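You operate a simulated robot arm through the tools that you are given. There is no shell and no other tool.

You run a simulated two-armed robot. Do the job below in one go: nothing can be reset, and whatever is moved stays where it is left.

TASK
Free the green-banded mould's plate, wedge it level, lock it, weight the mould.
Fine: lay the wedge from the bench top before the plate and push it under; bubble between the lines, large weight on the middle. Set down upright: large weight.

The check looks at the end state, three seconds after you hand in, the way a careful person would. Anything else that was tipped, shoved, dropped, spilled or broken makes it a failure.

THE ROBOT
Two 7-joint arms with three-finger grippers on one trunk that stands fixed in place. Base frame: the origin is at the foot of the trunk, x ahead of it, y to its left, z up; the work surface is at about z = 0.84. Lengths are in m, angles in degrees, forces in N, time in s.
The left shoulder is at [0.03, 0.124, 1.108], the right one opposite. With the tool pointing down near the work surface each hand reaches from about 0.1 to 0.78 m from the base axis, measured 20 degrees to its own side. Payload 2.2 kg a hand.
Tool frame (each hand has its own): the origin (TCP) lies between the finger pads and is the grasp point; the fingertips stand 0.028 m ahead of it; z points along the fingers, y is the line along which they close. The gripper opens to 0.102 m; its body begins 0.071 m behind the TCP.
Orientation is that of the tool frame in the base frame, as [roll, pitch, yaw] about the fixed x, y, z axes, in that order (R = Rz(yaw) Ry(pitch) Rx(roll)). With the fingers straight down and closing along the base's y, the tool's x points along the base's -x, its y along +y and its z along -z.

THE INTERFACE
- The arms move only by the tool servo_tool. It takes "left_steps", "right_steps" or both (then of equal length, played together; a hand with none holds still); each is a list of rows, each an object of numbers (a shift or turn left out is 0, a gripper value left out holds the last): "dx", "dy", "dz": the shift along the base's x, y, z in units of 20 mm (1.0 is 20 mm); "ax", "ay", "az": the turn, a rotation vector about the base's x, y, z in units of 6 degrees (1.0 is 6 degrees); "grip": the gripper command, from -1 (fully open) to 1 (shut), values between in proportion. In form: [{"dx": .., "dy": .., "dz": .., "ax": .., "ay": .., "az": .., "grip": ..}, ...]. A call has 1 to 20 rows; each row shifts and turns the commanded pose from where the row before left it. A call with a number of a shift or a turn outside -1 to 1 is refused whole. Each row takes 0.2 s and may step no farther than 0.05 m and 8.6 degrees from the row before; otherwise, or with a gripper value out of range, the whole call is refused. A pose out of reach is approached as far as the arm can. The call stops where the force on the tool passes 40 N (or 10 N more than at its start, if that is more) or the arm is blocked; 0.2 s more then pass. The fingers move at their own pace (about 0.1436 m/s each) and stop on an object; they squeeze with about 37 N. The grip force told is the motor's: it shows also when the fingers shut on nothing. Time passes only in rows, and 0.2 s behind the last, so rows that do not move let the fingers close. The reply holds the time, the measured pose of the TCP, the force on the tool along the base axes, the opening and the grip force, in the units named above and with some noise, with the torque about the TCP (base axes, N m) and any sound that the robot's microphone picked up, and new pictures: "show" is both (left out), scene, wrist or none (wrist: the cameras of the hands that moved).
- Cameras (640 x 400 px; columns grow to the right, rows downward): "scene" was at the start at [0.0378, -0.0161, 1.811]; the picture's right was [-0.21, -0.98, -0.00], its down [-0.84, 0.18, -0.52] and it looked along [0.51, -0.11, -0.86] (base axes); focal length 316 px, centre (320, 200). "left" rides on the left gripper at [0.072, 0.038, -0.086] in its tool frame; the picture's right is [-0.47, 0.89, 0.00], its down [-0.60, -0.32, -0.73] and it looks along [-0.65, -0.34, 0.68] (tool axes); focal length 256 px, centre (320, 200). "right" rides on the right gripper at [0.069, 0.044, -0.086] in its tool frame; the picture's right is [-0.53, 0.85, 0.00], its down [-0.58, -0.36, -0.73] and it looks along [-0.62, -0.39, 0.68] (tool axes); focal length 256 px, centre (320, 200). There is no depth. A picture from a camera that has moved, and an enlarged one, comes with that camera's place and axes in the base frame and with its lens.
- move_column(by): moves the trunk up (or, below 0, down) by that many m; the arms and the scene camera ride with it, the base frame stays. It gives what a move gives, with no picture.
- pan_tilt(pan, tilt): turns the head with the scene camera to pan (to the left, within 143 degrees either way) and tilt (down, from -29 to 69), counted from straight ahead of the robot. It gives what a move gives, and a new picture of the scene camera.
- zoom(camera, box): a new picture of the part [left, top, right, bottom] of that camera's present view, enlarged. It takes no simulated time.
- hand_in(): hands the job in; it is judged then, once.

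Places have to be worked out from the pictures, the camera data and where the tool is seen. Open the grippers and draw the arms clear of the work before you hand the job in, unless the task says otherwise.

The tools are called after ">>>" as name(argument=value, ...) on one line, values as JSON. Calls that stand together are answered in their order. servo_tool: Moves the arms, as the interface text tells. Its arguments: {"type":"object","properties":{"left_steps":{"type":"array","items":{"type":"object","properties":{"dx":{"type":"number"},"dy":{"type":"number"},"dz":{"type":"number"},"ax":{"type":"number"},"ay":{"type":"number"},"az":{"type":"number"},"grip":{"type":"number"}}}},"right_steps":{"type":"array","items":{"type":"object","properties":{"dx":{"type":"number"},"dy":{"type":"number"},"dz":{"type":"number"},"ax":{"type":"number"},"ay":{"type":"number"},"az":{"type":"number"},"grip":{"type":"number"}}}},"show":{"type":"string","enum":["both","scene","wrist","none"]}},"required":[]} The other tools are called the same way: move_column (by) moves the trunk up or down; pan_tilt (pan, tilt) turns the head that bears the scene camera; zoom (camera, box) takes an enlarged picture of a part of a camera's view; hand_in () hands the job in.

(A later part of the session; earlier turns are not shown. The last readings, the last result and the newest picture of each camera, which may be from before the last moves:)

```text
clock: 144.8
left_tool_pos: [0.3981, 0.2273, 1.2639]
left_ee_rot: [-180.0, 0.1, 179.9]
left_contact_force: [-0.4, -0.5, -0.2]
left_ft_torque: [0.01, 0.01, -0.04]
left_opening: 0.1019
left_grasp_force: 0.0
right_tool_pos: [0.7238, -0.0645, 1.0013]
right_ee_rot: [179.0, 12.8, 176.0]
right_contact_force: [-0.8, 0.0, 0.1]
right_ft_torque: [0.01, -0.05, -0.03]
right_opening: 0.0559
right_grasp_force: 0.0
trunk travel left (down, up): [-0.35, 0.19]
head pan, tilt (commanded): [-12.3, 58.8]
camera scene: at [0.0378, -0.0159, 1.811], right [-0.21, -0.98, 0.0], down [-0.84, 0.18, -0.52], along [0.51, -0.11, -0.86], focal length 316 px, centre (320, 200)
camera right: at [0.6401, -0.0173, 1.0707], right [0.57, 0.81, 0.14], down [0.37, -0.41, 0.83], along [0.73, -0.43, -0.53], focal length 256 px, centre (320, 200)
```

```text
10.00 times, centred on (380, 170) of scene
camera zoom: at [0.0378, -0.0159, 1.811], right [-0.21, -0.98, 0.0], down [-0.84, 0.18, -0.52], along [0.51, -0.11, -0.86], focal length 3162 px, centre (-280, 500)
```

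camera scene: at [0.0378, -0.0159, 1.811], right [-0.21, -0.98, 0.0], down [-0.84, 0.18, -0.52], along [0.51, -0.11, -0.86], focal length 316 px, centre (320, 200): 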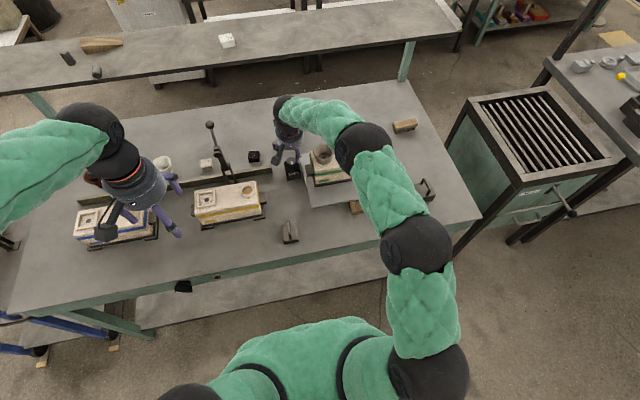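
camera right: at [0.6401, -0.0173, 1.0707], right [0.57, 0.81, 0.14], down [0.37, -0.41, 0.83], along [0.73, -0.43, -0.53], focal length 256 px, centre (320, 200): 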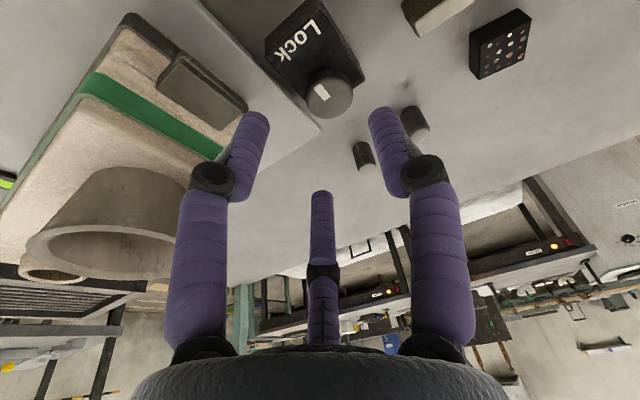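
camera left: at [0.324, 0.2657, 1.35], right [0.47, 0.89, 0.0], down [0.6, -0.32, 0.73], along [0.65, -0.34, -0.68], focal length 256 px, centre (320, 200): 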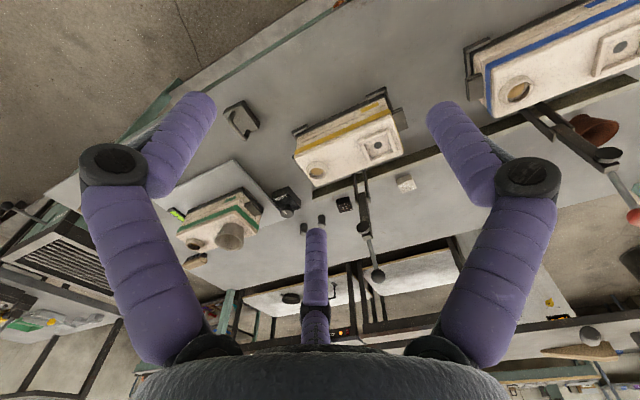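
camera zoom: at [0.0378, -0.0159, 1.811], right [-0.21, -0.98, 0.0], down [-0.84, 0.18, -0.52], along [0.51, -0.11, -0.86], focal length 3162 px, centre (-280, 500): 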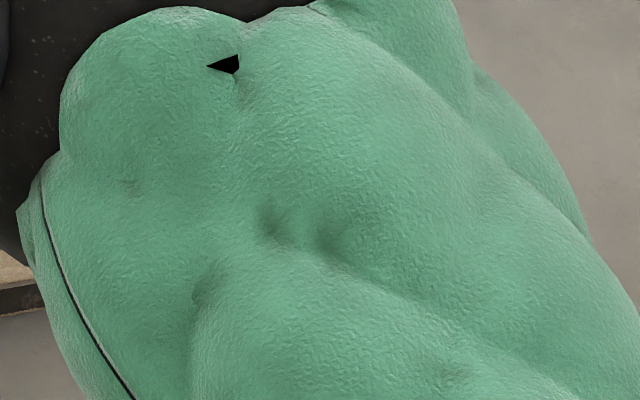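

The mark points at "Lock" again — locked. Now for the large weight: I lift the hand and travel toward it, straightening the tool.

>>> servo_tool(right_steps=[{"dz": 0.9}, {"dz": 0.9}, {"dz": 0.9}, {"dz": 0.9, "dx": -0.4}, {"dx": -0.6, "dy": -0.95, "ay": 0.14}, {"dx": -0.6, "dy": -0.95, "ay": 0.14}, {"dx": -0.6, "dy": -0.95, "ay": 0.14}, {"dx": -0.6, "dy": -0.95, "ay": 0.14}, {"dx": -0.6, "dy": -0.95, "ay": 0.14}, {"dx": -0.6, "dy": -0.95, "ay": 0.14}, {"dx": -0.6, "dy": -0.95, "ay": 0.14}, {"dx": -0.6, "dy": -0.95, "ay": 0.14}, {"dx": -0.6, "dy": -0.95, "ay": 0.14}, {"dx": -0.6, "dy": -0.95, "ay": 0.14}, {"dx": -0.6, "dy": -0.95, "ay": 0.14, "az": 0.3}, {"dx": -0.6, "dy": -0.95, "ay": 0.14, "az": 0.3}, {"dx": -0.6, "dy": -0.95, "ay": 0.14}, {"dx": -0.6, "dy": -0.95, "ay": 0.14}, {"dx": -0.6, "dy": -0.95, "ay": 0.14}], show="scene")

>>> zoom(camera="scene", box=[295, 135, 400, 215])

>>> zoom(camera="scene", box=[360, 150, 400, 190])

```text
clock: 148.8
left_tool_pos: [0.3978, 0.2277, 1.2628]
left_ee_rot: [-180.0, 0.0, 180.0]
left_contact_force: [0.6, -1.0, -0.7]
left_ft_torque: [-0.01, 0.0, 0.0]
left_opening: 0.102
left_grasp_force: 0.0
right_tool_pos: [0.5344, -0.3498, 1.0739]
right_ee_rot: [179.5, 0.3, 179.7]
right_contact_force: [-1.2, 0.4, 0.1]
right_ft_torque: [0.0, -0.01, -0.01]
right_opening: 0.0561
right_grasp_force: 0.0
trunk travel left (down, up): [-0.35, 0.19]
head pan, tilt (commanded): [-12.3, 58.8]
camera scene: at [0.0373, -0.0166, 1.811], right [-0.21, -0.98, 0.0], down [-0.84, 0.18, -0.52], along [0.51, -0.11, -0.86], focal length 316 px, centre (320, 200)
```

scene: 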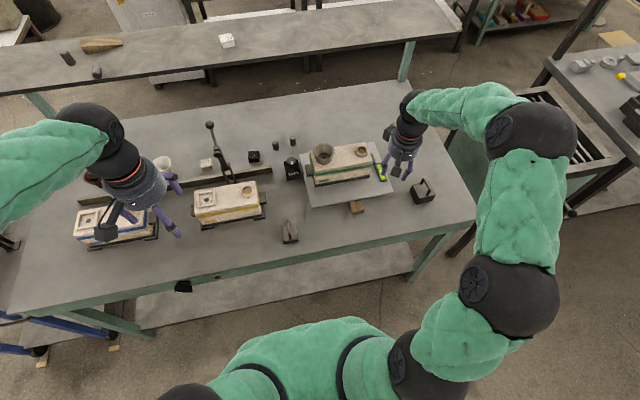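

```text
5.00 times, centred on (348, 175) of scene
camera zoom: at [0.0373, -0.0166, 1.811], right [-0.21, -0.98, 0.0], down [-0.84, 0.18, -0.52], along [0.51, -0.11, -0.86], focal length 1581 px, centre (182, 325)
```

zoom: 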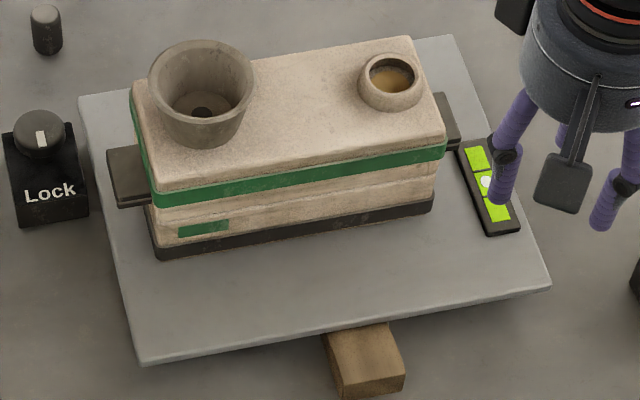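

```text
10.00 times, centred on (380, 170) of scene
camera zoom: at [0.0373, -0.0166, 1.811], right [-0.21, -0.98, 0.0], down [-0.84, 0.18, -0.52], along [0.51, -0.11, -0.86], focal length 3162 px, centre (-280, 500)
```

zoom: 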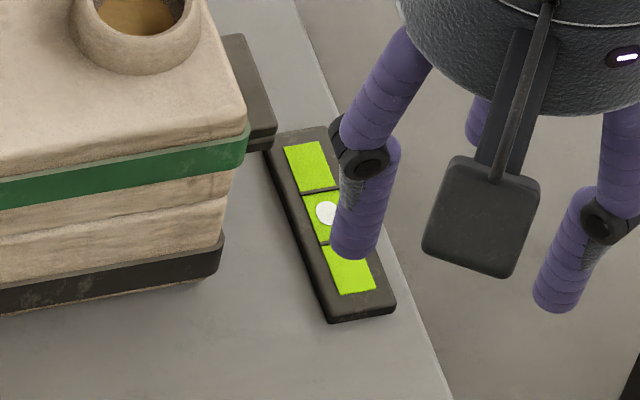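

Level remains centred with the lock set. I take closer pictures from the left camera to triangulate the mould top, funnel and riser.

>>> zoom(camera="left", box=[160, 170, 280, 270])

>>> zoom(camera="scene", box=[305, 138, 385, 188])

>>> zoom(camera="scene", box=[395, 165, 455, 215])

```text
4.00 times, centred on (220, 220) of left
camera zoom: at [0.3245, 0.2647, 1.35], right [0.47, 0.89, 0.0], down [0.6, -0.32, 0.73], along [0.65, -0.34, -0.68], focal length 1024 px, centre (720, 120)
```

zoom: 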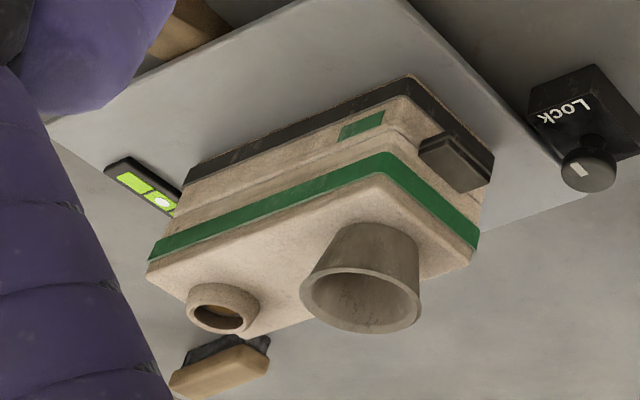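

```text
8.00 times, centred on (345, 163) of scene
camera zoom: at [0.0373, -0.0166, 1.811], right [-0.21, -0.98, 0.0], down [-0.84, 0.18, -0.52], along [0.51, -0.11, -0.86], focal length 2530 px, centre (120, 496)
```

zoom: 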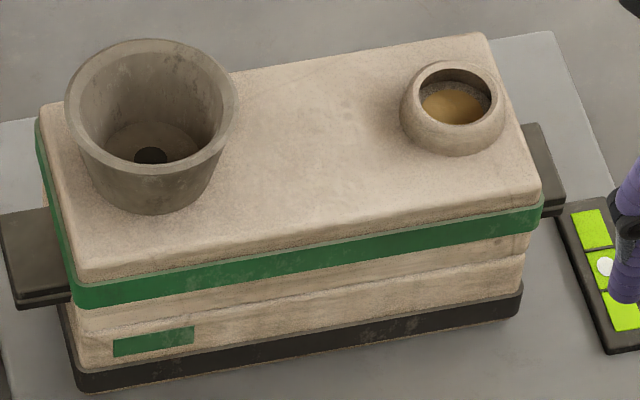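

```text
8.00 times, centred on (425, 190) of scene
camera zoom: at [0.0373, -0.0166, 1.811], right [-0.21, -0.98, 0.0], down [-0.84, 0.18, -0.52], along [0.51, -0.11, -0.86], focal length 2530 px, centre (-520, 280)
```

zoom: 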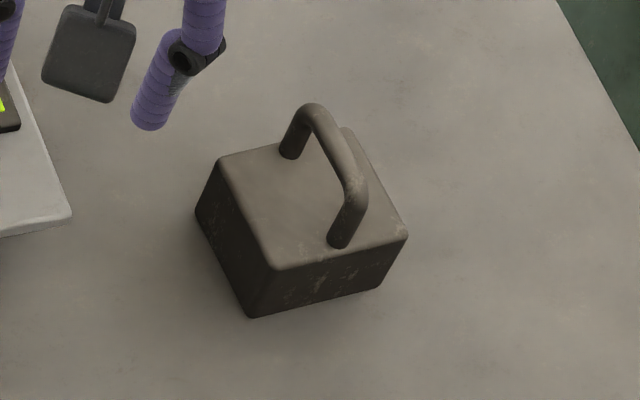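

Mould top: z≈0.960, x 0.647–0.742, y -0.135…-0.335; funnel rim edge at y≈-0.206, riser edge ≈-0.282, so the weight's centre goes to about (0.694,-0.242). The weight's handle is centred near (0.549,-0.501), bar at z≈0.92, yaw ≈3°. I move above it.

>>> servo_tool(right_steps=[{"dy": -0.87, "dx": 0.08, "az": 0.28, "ax": 0.08}, {"dy": -0.87, "dx": 0.08, "az": 0.28}, {"dy": -0.87, "dx": 0.08}, {"dy": -0.87, "dx": 0.08}, {"dy": -0.87, "dx": 0.08}, {"dy": -0.87, "dx": 0.08}, {"dy": -0.87, "dx": 0.08}, {"dy": -0.87, "dx": 0.08}, {"dy": -0.84, "dx": 0.08, "dz": -0.5}, {"dz": -0.8}, {"dz": -0.8}, {"dz": -0.8}, {}], show="both")

>>> zoom(camera="right", box=[220, 40, 440, 240])

>>> zoom(camera="scene", box=[390, 130, 470, 215])

```text
clock: 151.6
left_tool_pos: [0.3992, 0.228, 1.2635]
left_ee_rot: [179.9, 0.0, -180.0]
left_contact_force: [-0.2, -0.1, -0.1]
left_ft_torque: [0.03, 0.02, -0.01]
left_opening: 0.1023
left_grasp_force: 0.1
right_tool_pos: [0.5489, -0.5074, 1.0146]
right_ee_rot: [179.0, 0.3, -177.0]
right_contact_force: [-0.6, -0.8, 0.8]
right_ft_torque: [-0.01, 0.03, 0.0]
right_opening: 0.0564
right_grasp_force: 0.1
trunk travel left (down, up): [-0.35, 0.19]
head pan, tilt (commanded): [-12.3, 58.8]
camera scene: at [0.0375, -0.0159, 1.811], right [-0.21, -0.98, 0.0], down [-0.84, 0.18, -0.52], along [0.51, -0.11, -0.86], focal length 316 px, centre (320, 200)
camera right: at [0.4782, -0.4671, 1.1011], right [0.49, 0.87, 0.02], down [0.59, -0.35, 0.73], along [0.64, -0.35, -0.69], focal length 256 px, centre (320, 200)
```

scene: 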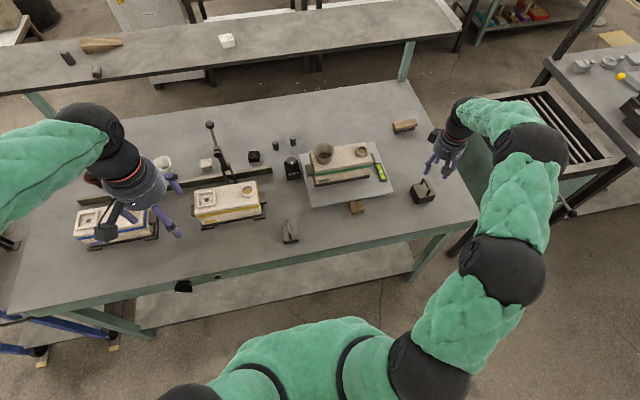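
right: 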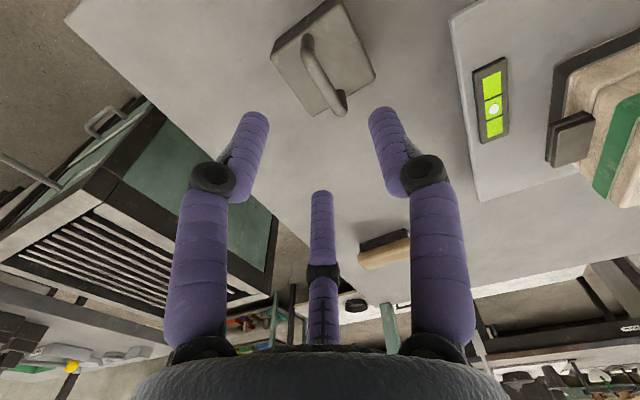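

```text
2.00 times, centred on (330, 140) of right
camera zoom: at [0.4782, -0.4671, 1.1011], right [0.49, 0.87, 0.02], down [0.59, -0.35, 0.73], along [0.64, -0.35, -0.69], focal length 512 px, centre (300, 320)
```

zoom: 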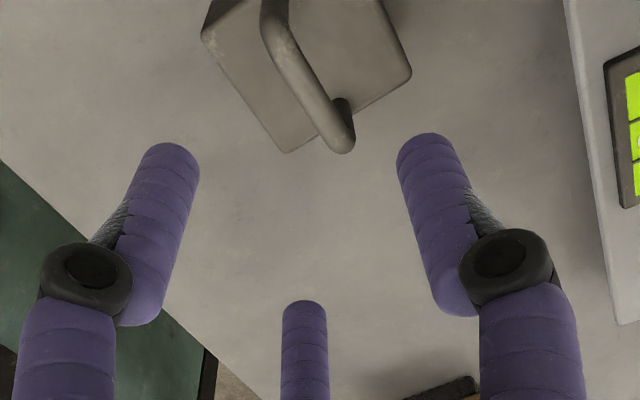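

```text
4.71 times, centred on (430, 172) of scene
camera zoom: at [0.0375, -0.0159, 1.811], right [-0.21, -0.98, 0.0], down [-0.84, 0.18, -0.52], along [0.51, -0.11, -0.86], focal length 1488 px, centre (-198, 329)
```

zoom: 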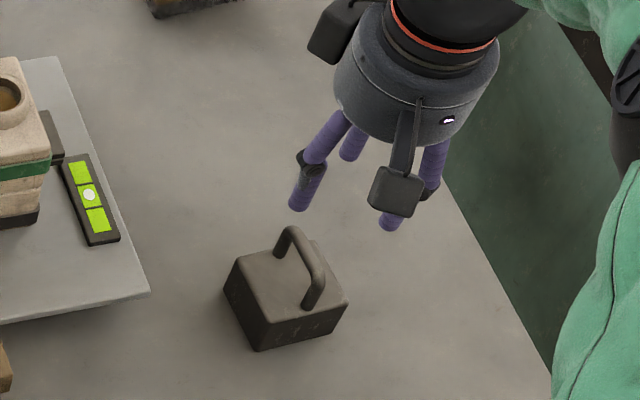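

I correct the roll and y slightly and descend to just over the handle for a check.

>>> servo_tool(right_steps=[{"ax": -0.17, "dy": 0.17, "dz": -0.7}, {"dz": -0.8}, {"dz": -0.8}, {}], show="none")

>>> zoom(camera="right", box=[220, 60, 420, 220])

>>> zoom(camera="scene", box=[390, 130, 470, 215])

```text
clock: 152.6
left_tool_pos: [0.3984, 0.2265, 1.2641]
left_ee_rot: [-180.0, 0.0, -180.0]
left_contact_force: [0.4, -0.8, 0.3]
left_ft_torque: [0.04, 0.01, 0.01]
left_opening: 0.1019
left_grasp_force: 0.1
right_tool_pos: [0.5484, -0.5012, 0.9687]
right_ee_rot: [180.0, 0.3, -176.9]
right_contact_force: [-0.5, -0.1, 0.4]
right_ft_torque: [0.04, 0.0, -0.01]
right_opening: 0.0561
right_grasp_force: 0.0
trunk travel left (down, up): [-0.35, 0.19]
head pan, tilt (commanded): [-12.3, 58.8]
```

```text
2.50 times, centred on (320, 140) of right
camera zoom: at [0.4784, -0.4625, 1.0545], right [0.49, 0.87, 0.0], down [0.59, -0.33, 0.73], along [0.64, -0.36, -0.68], focal length 640 px, centre (320, 350)
```

zoom: 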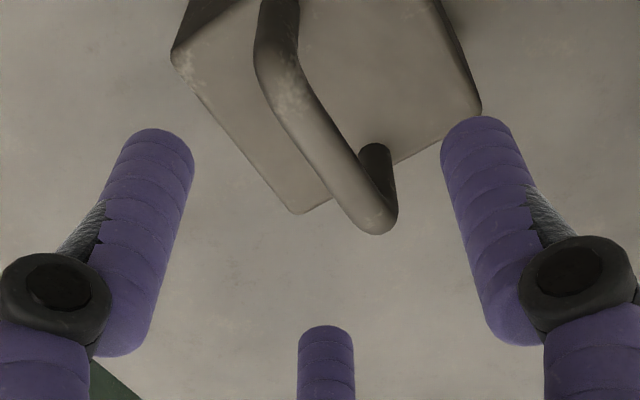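

```text
4.71 times, centred on (430, 172) of scene
camera zoom: at [0.0374, -0.0159, 1.811], right [-0.21, -0.98, 0.0], down [-0.84, 0.18, -0.52], along [0.51, -0.11, -0.86], focal length 1488 px, centre (-198, 329)
```

zoom: 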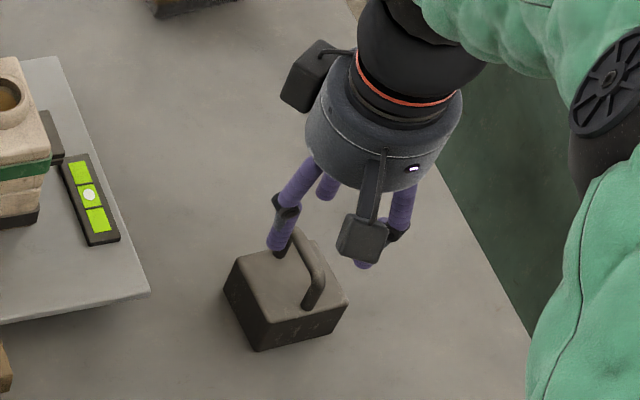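

The bar centre is at ≈(0.548,-0.4995). I descend around it and close.

>>> servo_tool(right_steps=[{"dy": -0.15, "dz": -0.8}, {"dz": -0.8}, {"dz": -0.75}, {}], show="none")

>>> zoom(camera="right", box=[220, 60, 420, 220])

>>> zoom(camera="scene", box=[390, 130, 470, 215])

```text
clock: 153.6
left_tool_pos: [0.3981, 0.2274, 1.2634]
left_ee_rot: [180.0, -0.1, -180.0]
left_contact_force: [-0.6, -0.9, 0.0]
left_ft_torque: [0.02, 0.0, 0.01]
left_opening: 0.1023
left_grasp_force: 0.1
right_tool_pos: [0.549, -0.5061, 0.9227]
right_ee_rot: [-179.9, 0.2, -176.9]
right_contact_force: [0.4, 0.4, 0.3]
right_ft_torque: [0.01, 0.0, -0.01]
right_opening: 0.0561
right_grasp_force: 0.0
trunk travel left (down, up): [-0.35, 0.19]
head pan, tilt (commanded): [-12.3, 58.8]
```

```text
2.50 times, centred on (320, 140) of right
camera zoom: at [0.4781, -0.4656, 1.0082], right [0.49, 0.87, 0.0], down [0.59, -0.33, 0.73], along [0.64, -0.36, -0.68], focal length 640 px, centre (320, 350)
```

zoom: 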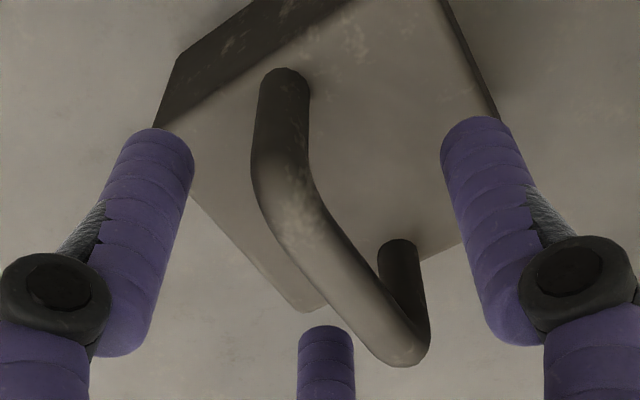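

```text
4.71 times, centred on (430, 172) of scene
camera zoom: at [0.0374, -0.0158, 1.811], right [-0.21, -0.98, 0.0], down [-0.84, 0.18, -0.52], along [0.51, -0.11, -0.86], focal length 1488 px, centre (-198, 329)
```

zoom: 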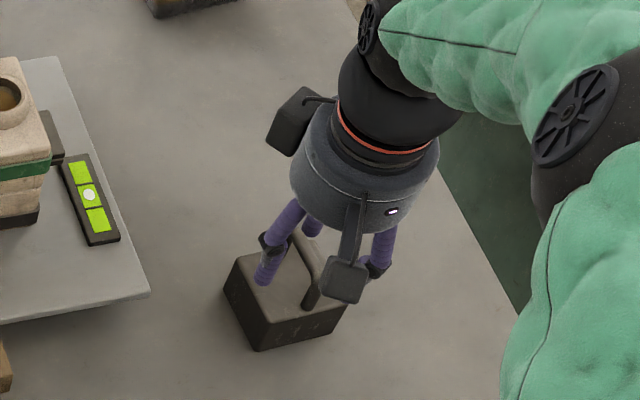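

The bar lies between the fingers as planned. I close on the handle.

>>> servo_tool(right_steps=[{"dx": -0.15, "grip": 0.2}, {"grip": 0.5}, {"grip": 1}, {"grip": 1}, {"grip": 1}], show="none")

>>> zoom(camera="right", box=[220, 60, 420, 220])

>>> zoom(camera="scene", box=[390, 130, 470, 215])

```text
clock: 154.8
left_tool_pos: [0.399, 0.2262, 1.264]
left_ee_rot: [-180.0, 0.0, -180.0]
left_contact_force: [-0.7, -0.5, -0.1]
left_ft_torque: [-0.03, 0.02, 0.02]
left_opening: 0.1022
left_grasp_force: 0.2
right_tool_pos: [0.5463, -0.5033, 0.9211]
right_ee_rot: [-180.0, 0.3, -176.9]
right_contact_force: [-0.6, 4.1, -0.3]
right_ft_torque: [-0.02, 0.09, 0.0]
right_opening: 0.0159
right_grasp_force: 36.8
trunk travel left (down, up): [-0.35, 0.19]
head pan, tilt (commanded): [-12.3, 58.8]
```

```text
2.50 times, centred on (320, 140) of right
camera zoom: at [0.4751, -0.4648, 1.0078], right [0.49, 0.87, 0.0], down [0.59, -0.33, 0.73], along [0.64, -0.36, -0.68], focal length 640 px, centre (320, 350)
```

zoom: 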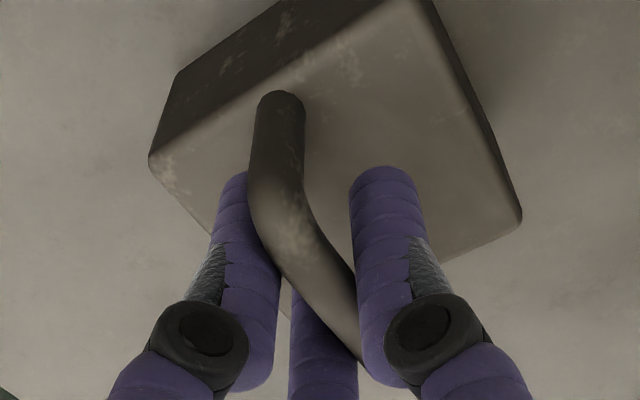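

```text
4.71 times, centred on (430, 172) of scene
camera zoom: at [0.0379, -0.0155, 1.811], right [-0.21, -0.98, 0.0], down [-0.84, 0.18, -0.52], along [0.51, -0.11, -0.86], focal length 1488 px, centre (-198, 329)
```

zoom: 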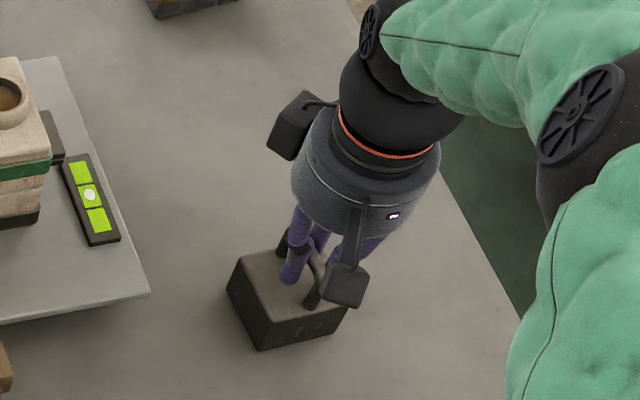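

Handle gripped. I lift gently and check that it hangs level.

>>> servo_tool(right_steps=[{"dz": 0.2}, {"dz": 0.3}, {"dz": 0.4}, {"dz": 0.5}, {"dz": 0.5}, {}], show="both")

>>> zoom(camera="scene", box=[390, 130, 470, 215])

>>> zoom(camera="right", box=[220, 60, 420, 220])

```text
clock: 156.2
left_tool_pos: [0.4008, 0.2256, 1.2643]
left_ee_rot: [-180.0, 0.0, -180.0]
left_contact_force: [0.2, 0.2, 0.3]
left_ft_torque: [-0.04, 0.02, -0.01]
left_opening: 0.1023
left_grasp_force: 0.0
right_tool_pos: [0.5458, -0.5067, 0.9594]
right_ee_rot: [-180.0, 0.1, -176.9]
right_contact_force: [0.2, 0.3, -13.9]
right_ft_torque: [-0.11, 0.05, -0.01]
right_opening: 0.016
right_grasp_force: 37.1
trunk travel left (down, up): [-0.35, 0.19]
head pan, tilt (commanded): [-12.3, 58.8]
camera scene: at [0.0392, -0.0174, 1.8109], right [-0.21, -0.98, 0.0], down [-0.84, 0.18, -0.52], along [0.5, -0.11, -0.86], focal length 316 px, centre (320, 200)
camera right: at [0.476, -0.4666, 1.0454], right [0.49, 0.87, 0.0], down [0.59, -0.33, 0.73], along [0.64, -0.36, -0.68], focal length 256 px, centre (320, 200)
```

scene: 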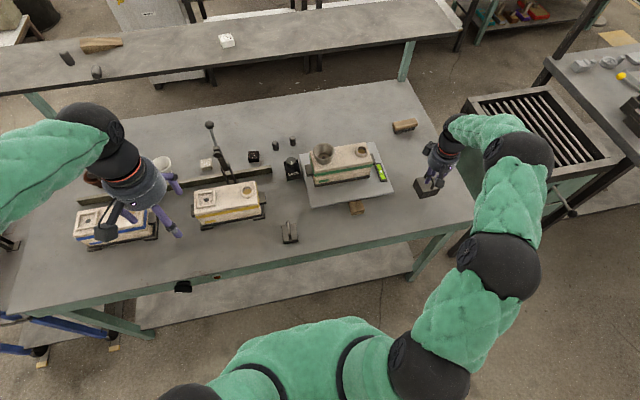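
right: 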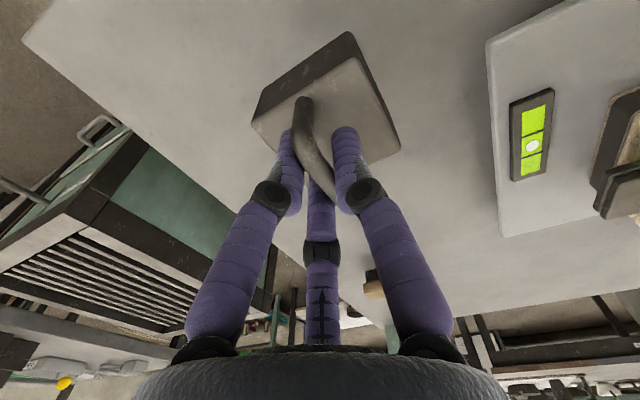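

```text
4.71 times, centred on (430, 172) of scene
camera zoom: at [0.0392, -0.0174, 1.8109], right [-0.21, -0.98, 0.0], down [-0.84, 0.18, -0.52], along [0.5, -0.11, -0.86], focal length 1488 px, centre (-198, 329)
```

zoom: 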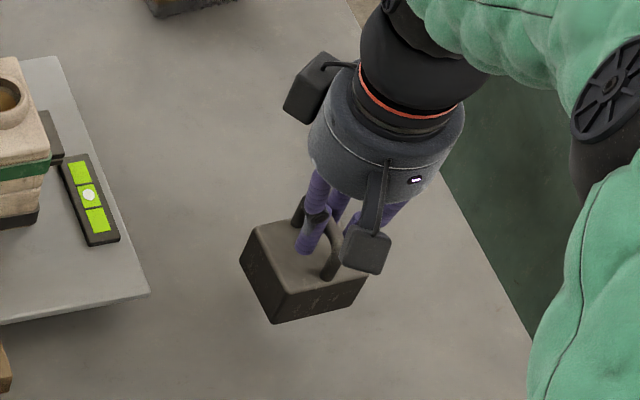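

```text
2.50 times, centred on (320, 140) of right
camera zoom: at [0.476, -0.4666, 1.0454], right [0.49, 0.87, 0.0], down [0.59, -0.33, 0.73], along [0.64, -0.36, -0.68], focal length 640 px, centre (320, 350)
```

zoom: 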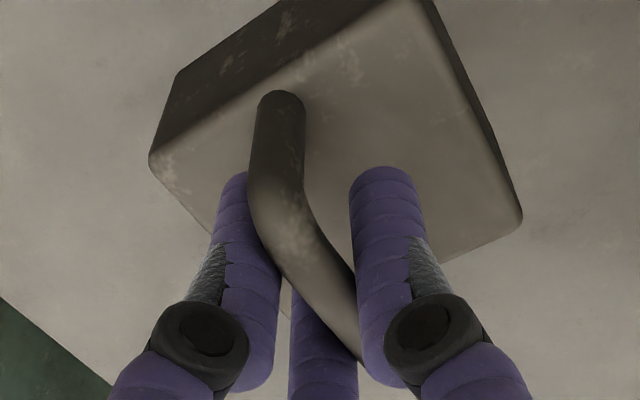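

Lifted (≈1.4 kg), hanging level and firm; its centre is about (+3, +5) mm from the TCP. I raise to z≈1.10 and carry it toward the mould from the right/near side, not over the funnel.

>>> servo_tool(right_steps=[{"dz": 0.7}, {"dz": 0.9}, {"dz": 0.9}, {"dz": 0.9}, {"dz": 0.9}, {"dz": 0.9}, {"dz": 0.9}, {"dz": 0.7}, {"dx": 0.3, "dy": 0.6}, {"dx": 0.5, "dy": 0.85}, {"dx": 0.5, "dy": 0.85}, {"dx": 0.5, "dy": 0.85}, {"dx": 0.5, "dy": 0.85}, {"dx": 0.5, "dy": 0.85}, {"dx": 0.5, "dy": 0.85}, {"dx": 0.4, "dy": 0.7}, {"dx": 0.2, "dy": 0.4}, {}], show="both")

>>> zoom(camera="scene", box=[300, 110, 420, 200])

```text
clock: 160.0
left_tool_pos: [0.3987, 0.2253, 1.2632]
left_ee_rot: [-179.9, -0.1, -180.0]
left_contact_force: [-1.0, -0.2, 0.4]
left_ft_torque: [-0.02, 0.01, 0.0]
left_opening: 0.102
left_grasp_force: 0.1
right_tool_pos: [0.6248, -0.3694, 1.0948]
right_ee_rot: [-180.0, 0.1, -176.9]
right_contact_force: [0.3, -0.8, -12.8]
right_ft_torque: [-0.11, 0.05, 0.0]
right_opening: 0.0162
right_grasp_force: 37.3
trunk travel left (down, up): [-0.35, 0.19]
head pan, tilt (commanded): [-12.3, 58.8]
camera scene: at [0.0392, -0.0171, 1.8109], right [-0.21, -0.98, 0.0], down [-0.84, 0.18, -0.52], along [0.5, -0.11, -0.86], focal length 316 px, centre (320, 200)
camera right: at [0.554, -0.3302, 1.181], right [0.49, 0.87, 0.0], down [0.59, -0.33, 0.73], along [0.64, -0.36, -0.68], focal length 256 px, centre (320, 200)
```

scene: 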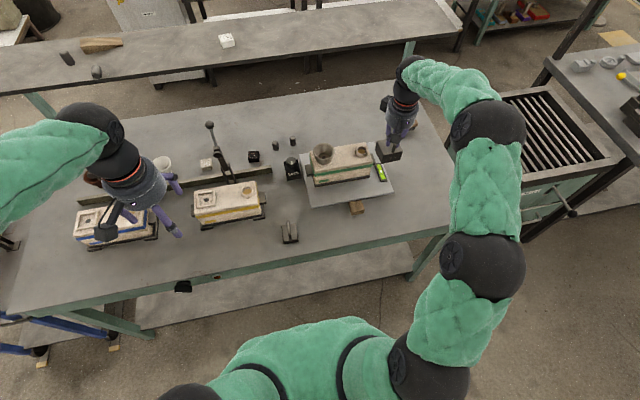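
right: 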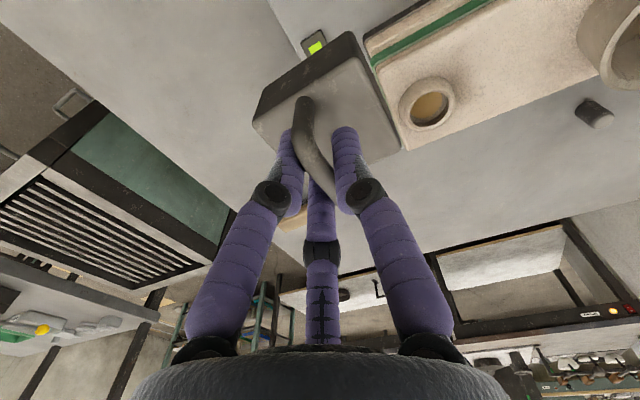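

```text
4.44 times, centred on (360, 155) of scene
camera zoom: at [0.0392, -0.0171, 1.8109], right [-0.21, -0.98, 0.0], down [-0.84, 0.18, -0.52], along [0.5, -0.11, -0.86], focal length 1405 px, centre (142, 400)
```

zoom: 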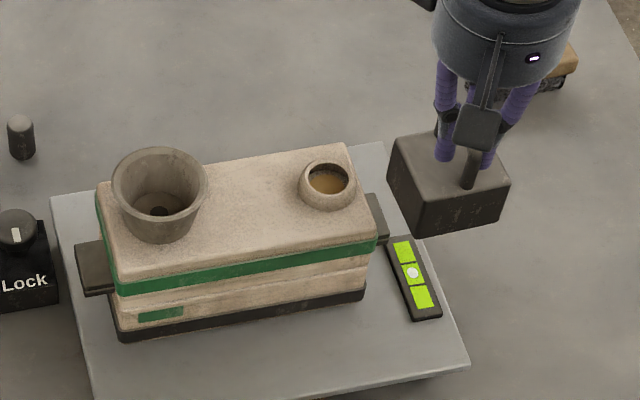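

Bubble still centred; the riser position agrees. I continue to above the mid-point between funnel and riser.

>>> servo_tool(right_steps=[{"dz": 0.5, "dx": 0.2, "dy": 0.4}, {"dz": 0.3, "dx": 0.45, "dy": 0.8}, {"dx": 0.45, "dy": 0.8}, {"dx": 0.45, "dy": 0.8, "az": -0.2}, {"dx": 0.45, "dy": 0.8, "az": -0.2}, {"dx": 0.45, "dy": 0.8}, {"dx": 0.4, "dy": 0.8}, {"dx": 0.3, "dy": 0.6}, {"dx": 0.15, "dy": 0.3}, {}], show="both")

>>> zoom(camera="scene", box=[300, 110, 420, 200])

>>> zoom(camera="left", box=[160, 170, 320, 280])

```text
clock: 162.2
left_tool_pos: [0.3998, 0.2271, 1.263]
left_ee_rot: [180.0, -0.1, -180.0]
left_contact_force: [-0.9, 0.0, -0.3]
left_ft_torque: [0.01, -0.02, -0.01]
left_opening: 0.1019
left_grasp_force: 0.1
right_tool_pos: [0.6904, -0.2479, 1.1123]
right_ee_rot: [179.9, 0.1, -179.3]
right_contact_force: [-0.2, -0.2, -14.3]
right_ft_torque: [-0.06, 0.06, -0.02]
right_opening: 0.016
right_grasp_force: 36.8
trunk travel left (down, up): [-0.35, 0.19]
head pan, tilt (commanded): [-12.3, 58.8]
camera scene: at [0.0394, -0.0167, 1.8109], right [-0.21, -0.98, 0.0], down [-0.84, 0.18, -0.52], along [0.5, -0.11, -0.86], focal length 316 px, centre (320, 200)
camera right: at [0.6223, -0.2049, 1.1974], right [0.52, 0.85, 0.0], down [0.58, -0.36, 0.73], along [0.62, -0.38, -0.68], focal length 256 px, centre (320, 200)
```

scene: 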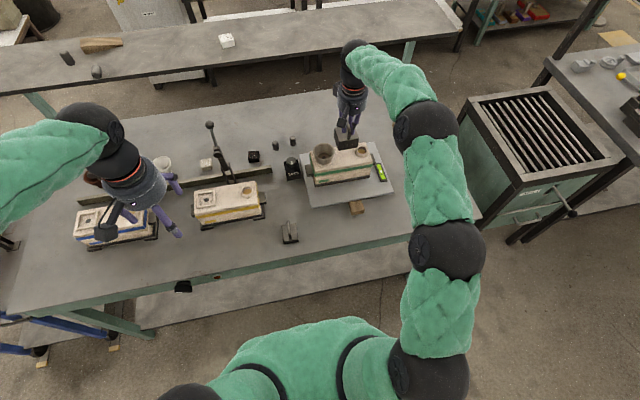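
right: 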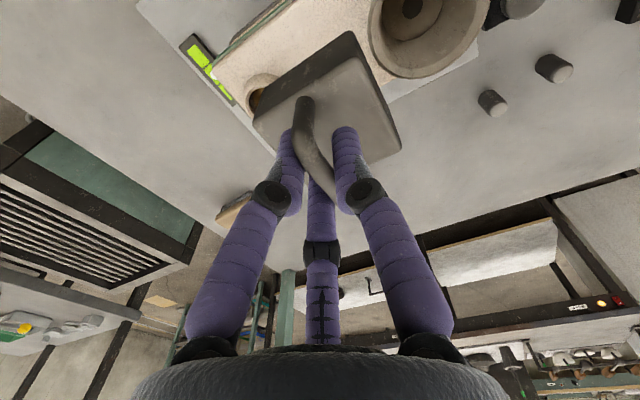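

```text
4.44 times, centred on (360, 155) of scene
camera zoom: at [0.0394, -0.0167, 1.8109], right [-0.21, -0.98, 0.0], down [-0.84, 0.18, -0.52], along [0.5, -0.11, -0.86], focal length 1405 px, centre (142, 400)
```

zoom: 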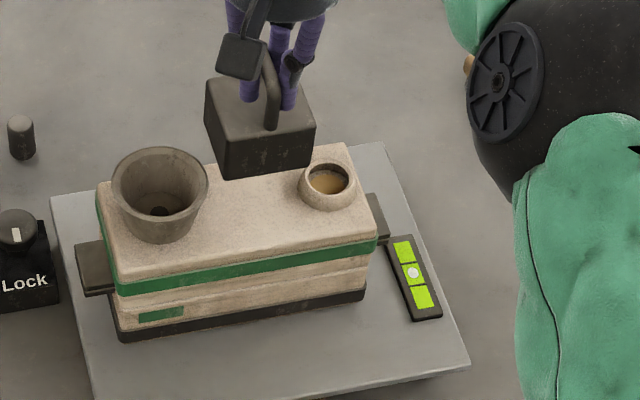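

```text
3.64 times, centred on (240, 225) of left
camera zoom: at [0.326, 0.2646, 1.3496], right [0.47, 0.89, 0.0], down [0.6, -0.32, 0.73], along [0.65, -0.34, -0.68], focal length 931 px, centre (611, 109)
```

zoom: 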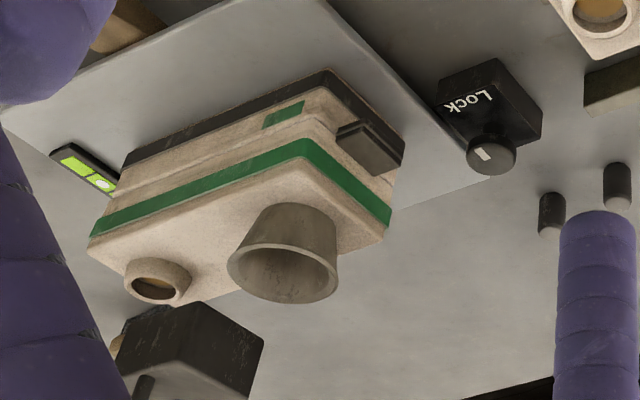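

Aligned between funnel and riser; I nudge 2 mm to -y, correct yaw by 1°, and lower to about 2 cm above the mould.

>>> servo_tool(right_steps=[{"dx": 0.08, "dy": -0.12, "az": 0.2}, {"dz": -0.7}, {"dz": -0.8}, {"dz": -0.8}, {}], show="both")

>>> zoom(camera="scene", box=[305, 128, 385, 188])

>>> zoom(camera="left", box=[160, 170, 280, 270])

>>> zoom(camera="right", box=[200, 0, 520, 200])

```text
clock: 163.4
left_tool_pos: [0.3997, 0.2267, 1.2621]
left_ee_rot: [180.0, -0.1, -180.0]
left_contact_force: [-0.7, 1.2, 0.0]
left_ft_torque: [0.02, -0.03, -0.01]
left_opening: 0.102
left_grasp_force: 0.2
right_tool_pos: [0.6927, -0.2504, 1.0662]
right_ee_rot: [180.0, 0.2, -178.1]
right_contact_force: [-0.4, 0.8, -13.8]
right_ft_torque: [-0.03, 0.02, 0.02]
right_opening: 0.016
right_grasp_force: 36.9
trunk travel left (down, up): [-0.35, 0.19]
head pan, tilt (commanded): [-12.3, 58.8]
camera scene: at [0.0391, -0.0164, 1.811], right [-0.21, -0.98, 0.0], down [-0.84, 0.18, -0.52], along [0.5, -0.11, -0.86], focal length 316 px, centre (320, 200)
camera right: at [0.6223, -0.2089, 1.1513], right [0.51, 0.86, 0.0], down [0.59, -0.34, 0.73], along [0.63, -0.37, -0.68], focal length 256 px, centre (320, 200)
```

scene: 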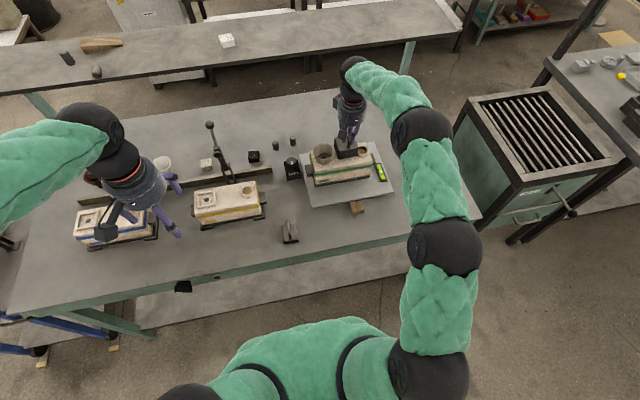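
right: 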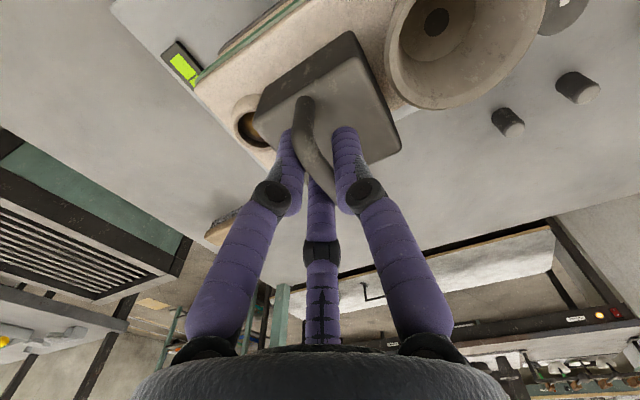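

```text
6.67 times, centred on (345, 158) of scene
camera zoom: at [0.0391, -0.0164, 1.811], right [-0.21, -0.98, 0.0], down [-0.84, 0.18, -0.52], along [0.5, -0.11, -0.86], focal length 2108 px, centre (153, 480)
```

zoom: 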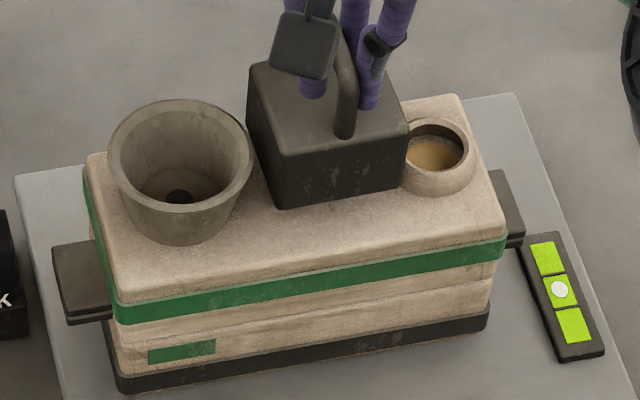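

```text
4.00 times, centred on (220, 220) of left
camera zoom: at [0.3258, 0.2649, 1.3496], right [0.47, 0.89, 0.0], down [0.6, -0.32, 0.73], along [0.65, -0.34, -0.68], focal length 1024 px, centre (720, 120)
```

zoom: 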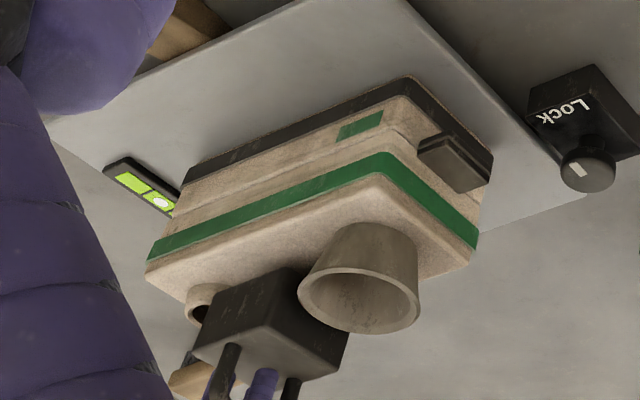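

```text
2.00 times, centred on (360, 100) of right
camera zoom: at [0.6223, -0.2089, 1.1513], right [0.51, 0.86, 0.0], down [0.59, -0.34, 0.73], along [0.63, -0.37, -0.68], focal length 512 px, centre (240, 400)
```

zoom: 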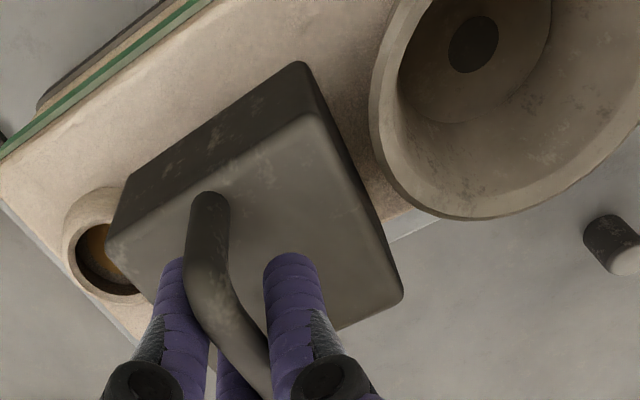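

The weight is centred in the gap (≈5 mm each side) with ~25 mm to go. I lower slowly, watching the vertical force for touchdown.

>>> servo_tool(right_steps=[{"dz": -0.3}, {"dz": -0.3}, {"dz": -0.25}, {"dz": -0.15}, {}], show="wrist")

>>> zoom(camera="scene", box=[305, 128, 385, 188])

>>> zoom(camera="right", box=[200, 0, 520, 200])

```text
clock: 164.6
left_tool_pos: [0.3969, 0.2277, 1.264]
left_ee_rot: [-180.0, 0.1, 179.9]
left_contact_force: [0.5, -0.1, 0.5]
left_ft_torque: [0.0, -0.02, 0.0]
left_opening: 0.1022
left_grasp_force: 0.1
right_tool_pos: [0.6921, -0.2501, 1.053]
right_ee_rot: [-179.8, 0.9, -178.2]
right_contact_force: [-1.4, 6.6, 23.0]
right_ft_torque: [0.05, 1.07, -0.06]
right_opening: 0.0159
right_grasp_force: 36.8
trunk travel left (down, up): [-0.35, 0.19]
head pan, tilt (commanded): [-12.3, 58.8]
camera right: at [0.6215, -0.2077, 1.137], right [0.51, 0.86, 0.0], down [0.58, -0.34, 0.74], along [0.64, -0.37, -0.67], focal length 256 px, centre (320, 200)
```

right: 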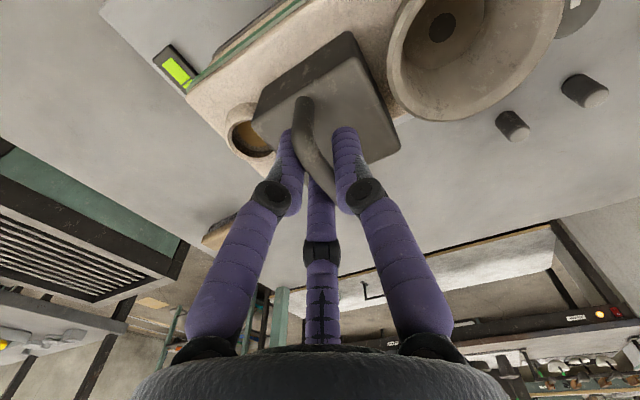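

```text
6.67 times, centred on (345, 158) of scene
camera zoom: at [0.0349, -0.0137, 1.8114], right [-0.21, -0.98, 0.0], down [-0.84, 0.18, -0.52], along [0.51, -0.11, -0.85], focal length 2108 px, centre (153, 480)
```

zoom: 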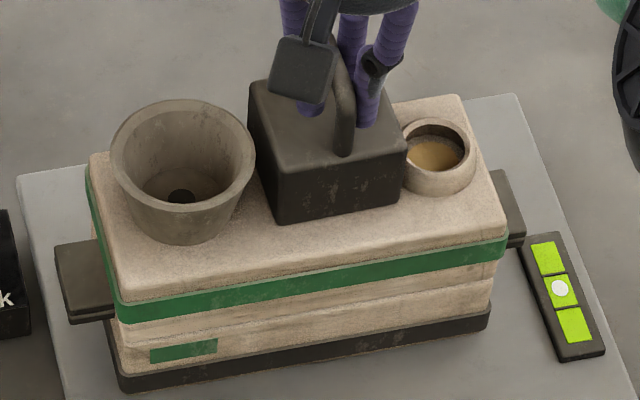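

```text
2.00 times, centred on (360, 100) of right
camera zoom: at [0.6215, -0.2077, 1.137], right [0.51, 0.86, 0.0], down [0.58, -0.34, 0.74], along [0.64, -0.37, -0.67], focal length 512 px, centre (240, 400)
```

zoom: 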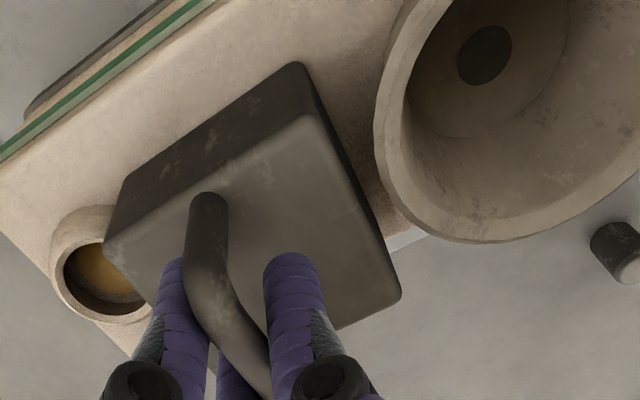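

Contact: +23 N upward with the near edge touching first. I ease the command up a little to relieve the pressing and check forces.

>>> servo_tool(right_steps=[{"dz": 0.15}, {}], show="none")

>>> zoom(camera="scene", box=[325, 130, 375, 170])

>>> zoom(camera="left", box=[190, 210, 270, 270])

```text
clock: 165.2
left_tool_pos: [0.3965, 0.2288, 1.2642]
left_ee_rot: [-179.9, 0.1, -180.0]
left_contact_force: [-0.3, 1.5, -0.6]
left_ft_torque: [-0.02, 0.0, -0.01]
left_opening: 0.1019
left_grasp_force: 0.0
right_tool_pos: [0.6927, -0.2494, 1.0528]
right_ee_rot: [-179.9, 0.6, -178.2]
right_contact_force: [5.5, 4.6, 20.6]
right_ft_torque: [0.08, -0.85, -0.13]
right_opening: 0.0161
right_grasp_force: 37.3
trunk travel left (down, up): [-0.35, 0.19]
head pan, tilt (commanded): [-12.3, 58.8]
```

```text
10.00 times, centred on (350, 150) of scene
camera zoom: at [0.0361, -0.0141, 1.8111], right [-0.21, -0.98, 0.0], down [-0.84, 0.18, -0.52], along [0.51, -0.11, -0.86], focal length 3162 px, centre (20, 700)
```

zoom: 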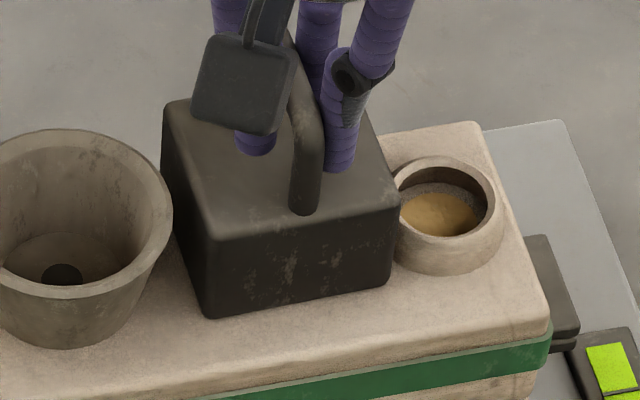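

```text
6.67 times, centred on (230, 240) of left
camera zoom: at [0.3237, 0.2666, 1.35], right [0.47, 0.89, 0.0], down [0.6, -0.32, 0.73], along [0.65, -0.34, -0.68], focal length 1707 px, centre (920, -67)
```

zoom: 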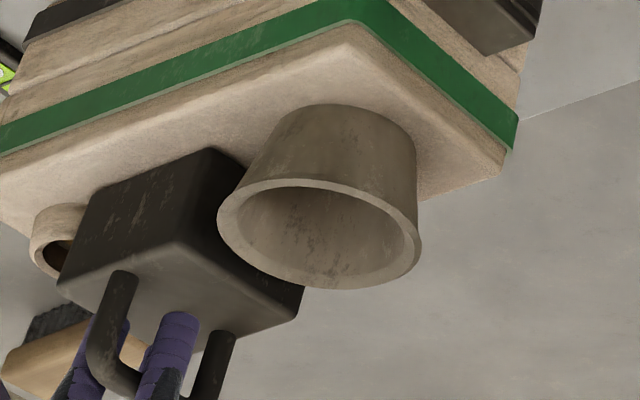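

The torque changed sign, so the base is seated flat on the mould. I ease upward a bit more to take the pressing off before opening.

>>> servo_tool(right_steps=[{"dz": 0.1}, {}], show="none")

```text
clock: 165.8
left_tool_pos: [0.3972, 0.2278, 1.2635]
left_ee_rot: [-179.9, -0.1, -180.0]
left_contact_force: [0.2, -0.1, 1.0]
left_ft_torque: [0.0, 0.01, 0.01]
left_opening: 0.102
left_grasp_force: 0.0
right_tool_pos: [0.6918, -0.249, 1.0516]
right_ee_rot: [-179.9, 0.4, -178.1]
right_contact_force: [9.5, 2.7, 14.0]
right_ft_torque: [0.06, -1.24, 0.04]
right_opening: 0.0161
right_grasp_force: 37.2
trunk travel left (down, up): [-0.35, 0.19]
head pan, tilt (commanded): [-12.3, 58.8]
```

I relieve the remaining side and vertical loads with small adjustments.

>>> servo_tool(right_steps=[{"dz": 0.1, "dx": 0.06}, {}], show="none")

```text
clock: 166.4
left_tool_pos: [0.3991, 0.2273, 1.2631]
left_ee_rot: [179.9, 0.0, -179.9]
left_contact_force: [0.3, -0.5, -0.6]
left_ft_torque: [0.0, 0.01, -0.03]
left_opening: 0.1023
left_grasp_force: 0.0
right_tool_pos: [0.6916, -0.2506, 1.0518]
right_ee_rot: [-179.9, 0.1, -178.1]
right_contact_force: [5.1, 3.5, 3.5]
right_ft_torque: [-0.02, -1.02, 0.11]
right_opening: 0.016
right_grasp_force: 36.2
trunk travel left (down, up): [-0.35, 0.19]
head pan, tilt (commanded): [-12.3, 58.8]
```

Loads are nearly nil and the base is flat within half a degree. I open the fingers just enough (~34 mm, keeping clear of the funnel) and check that the weight stays.

>>> servo_tool(right_steps=[{"grip": 0.6}, {"grip": 0.45}, {"grip": 0.33}, {"grip": 0.33}, {}], show="wrist")

>>> zoom(camera="scene", box=[325, 130, 375, 170])

>>> zoom(camera="right", box=[200, 0, 520, 200])

```text
clock: 167.6
left_tool_pos: [0.3973, 0.2275, 1.2635]
left_ee_rot: [-180.0, 0.0, -180.0]
left_contact_force: [-0.6, 0.2, 0.0]
left_ft_torque: [0.04, -0.01, -0.07]
left_opening: 0.102
left_grasp_force: 0.0
right_tool_pos: [0.6932, -0.2503, 1.0541]
right_ee_rot: [-179.9, 0.3, -178.1]
right_contact_force: [0.0, -0.2, -0.1]
right_ft_torque: [0.0, -0.01, -0.03]
right_opening: 0.0342
right_grasp_force: 0.1
trunk travel left (down, up): [-0.35, 0.19]
head pan, tilt (commanded): [-12.3, 58.8]
camera right: at [0.6228, -0.2086, 1.1392], right [0.51, 0.86, 0.0], down [0.58, -0.34, 0.73], along [0.63, -0.37, -0.68], focal length 256 px, centre (320, 200)
```

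right: 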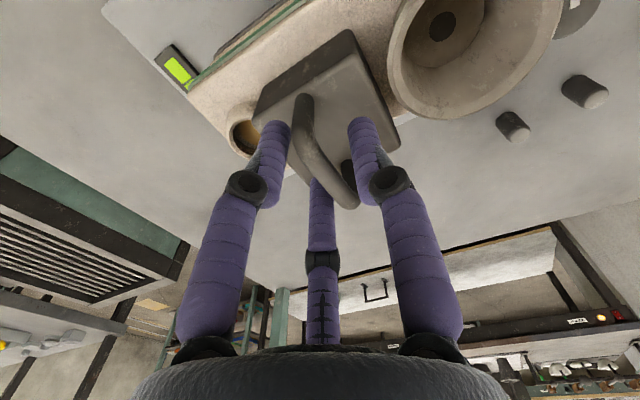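

```text
10.00 times, centred on (350, 150) of scene
camera zoom: at [0.0378, -0.016, 1.811], right [-0.21, -0.98, 0.0], down [-0.84, 0.18, -0.52], along [0.51, -0.11, -0.86], focal length 3162 px, centre (20, 700)
```

zoom: 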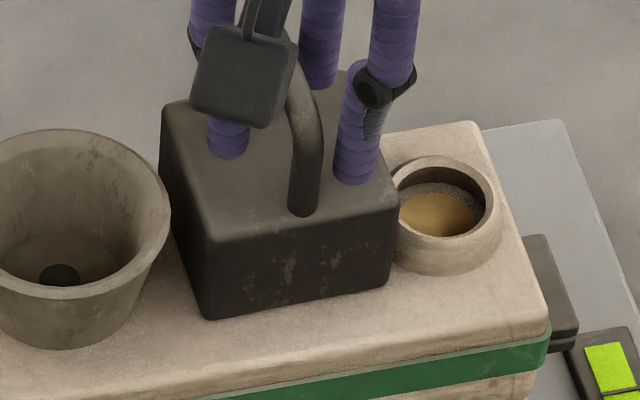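

```text
2.00 times, centred on (360, 100) of right
camera zoom: at [0.6228, -0.2086, 1.1392], right [0.51, 0.86, 0.0], down [0.58, -0.34, 0.73], along [0.63, -0.37, -0.68], focal length 512 px, centre (240, 400)
```

zoom: 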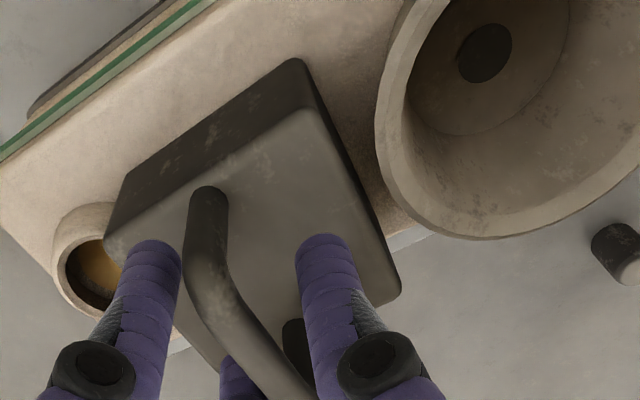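

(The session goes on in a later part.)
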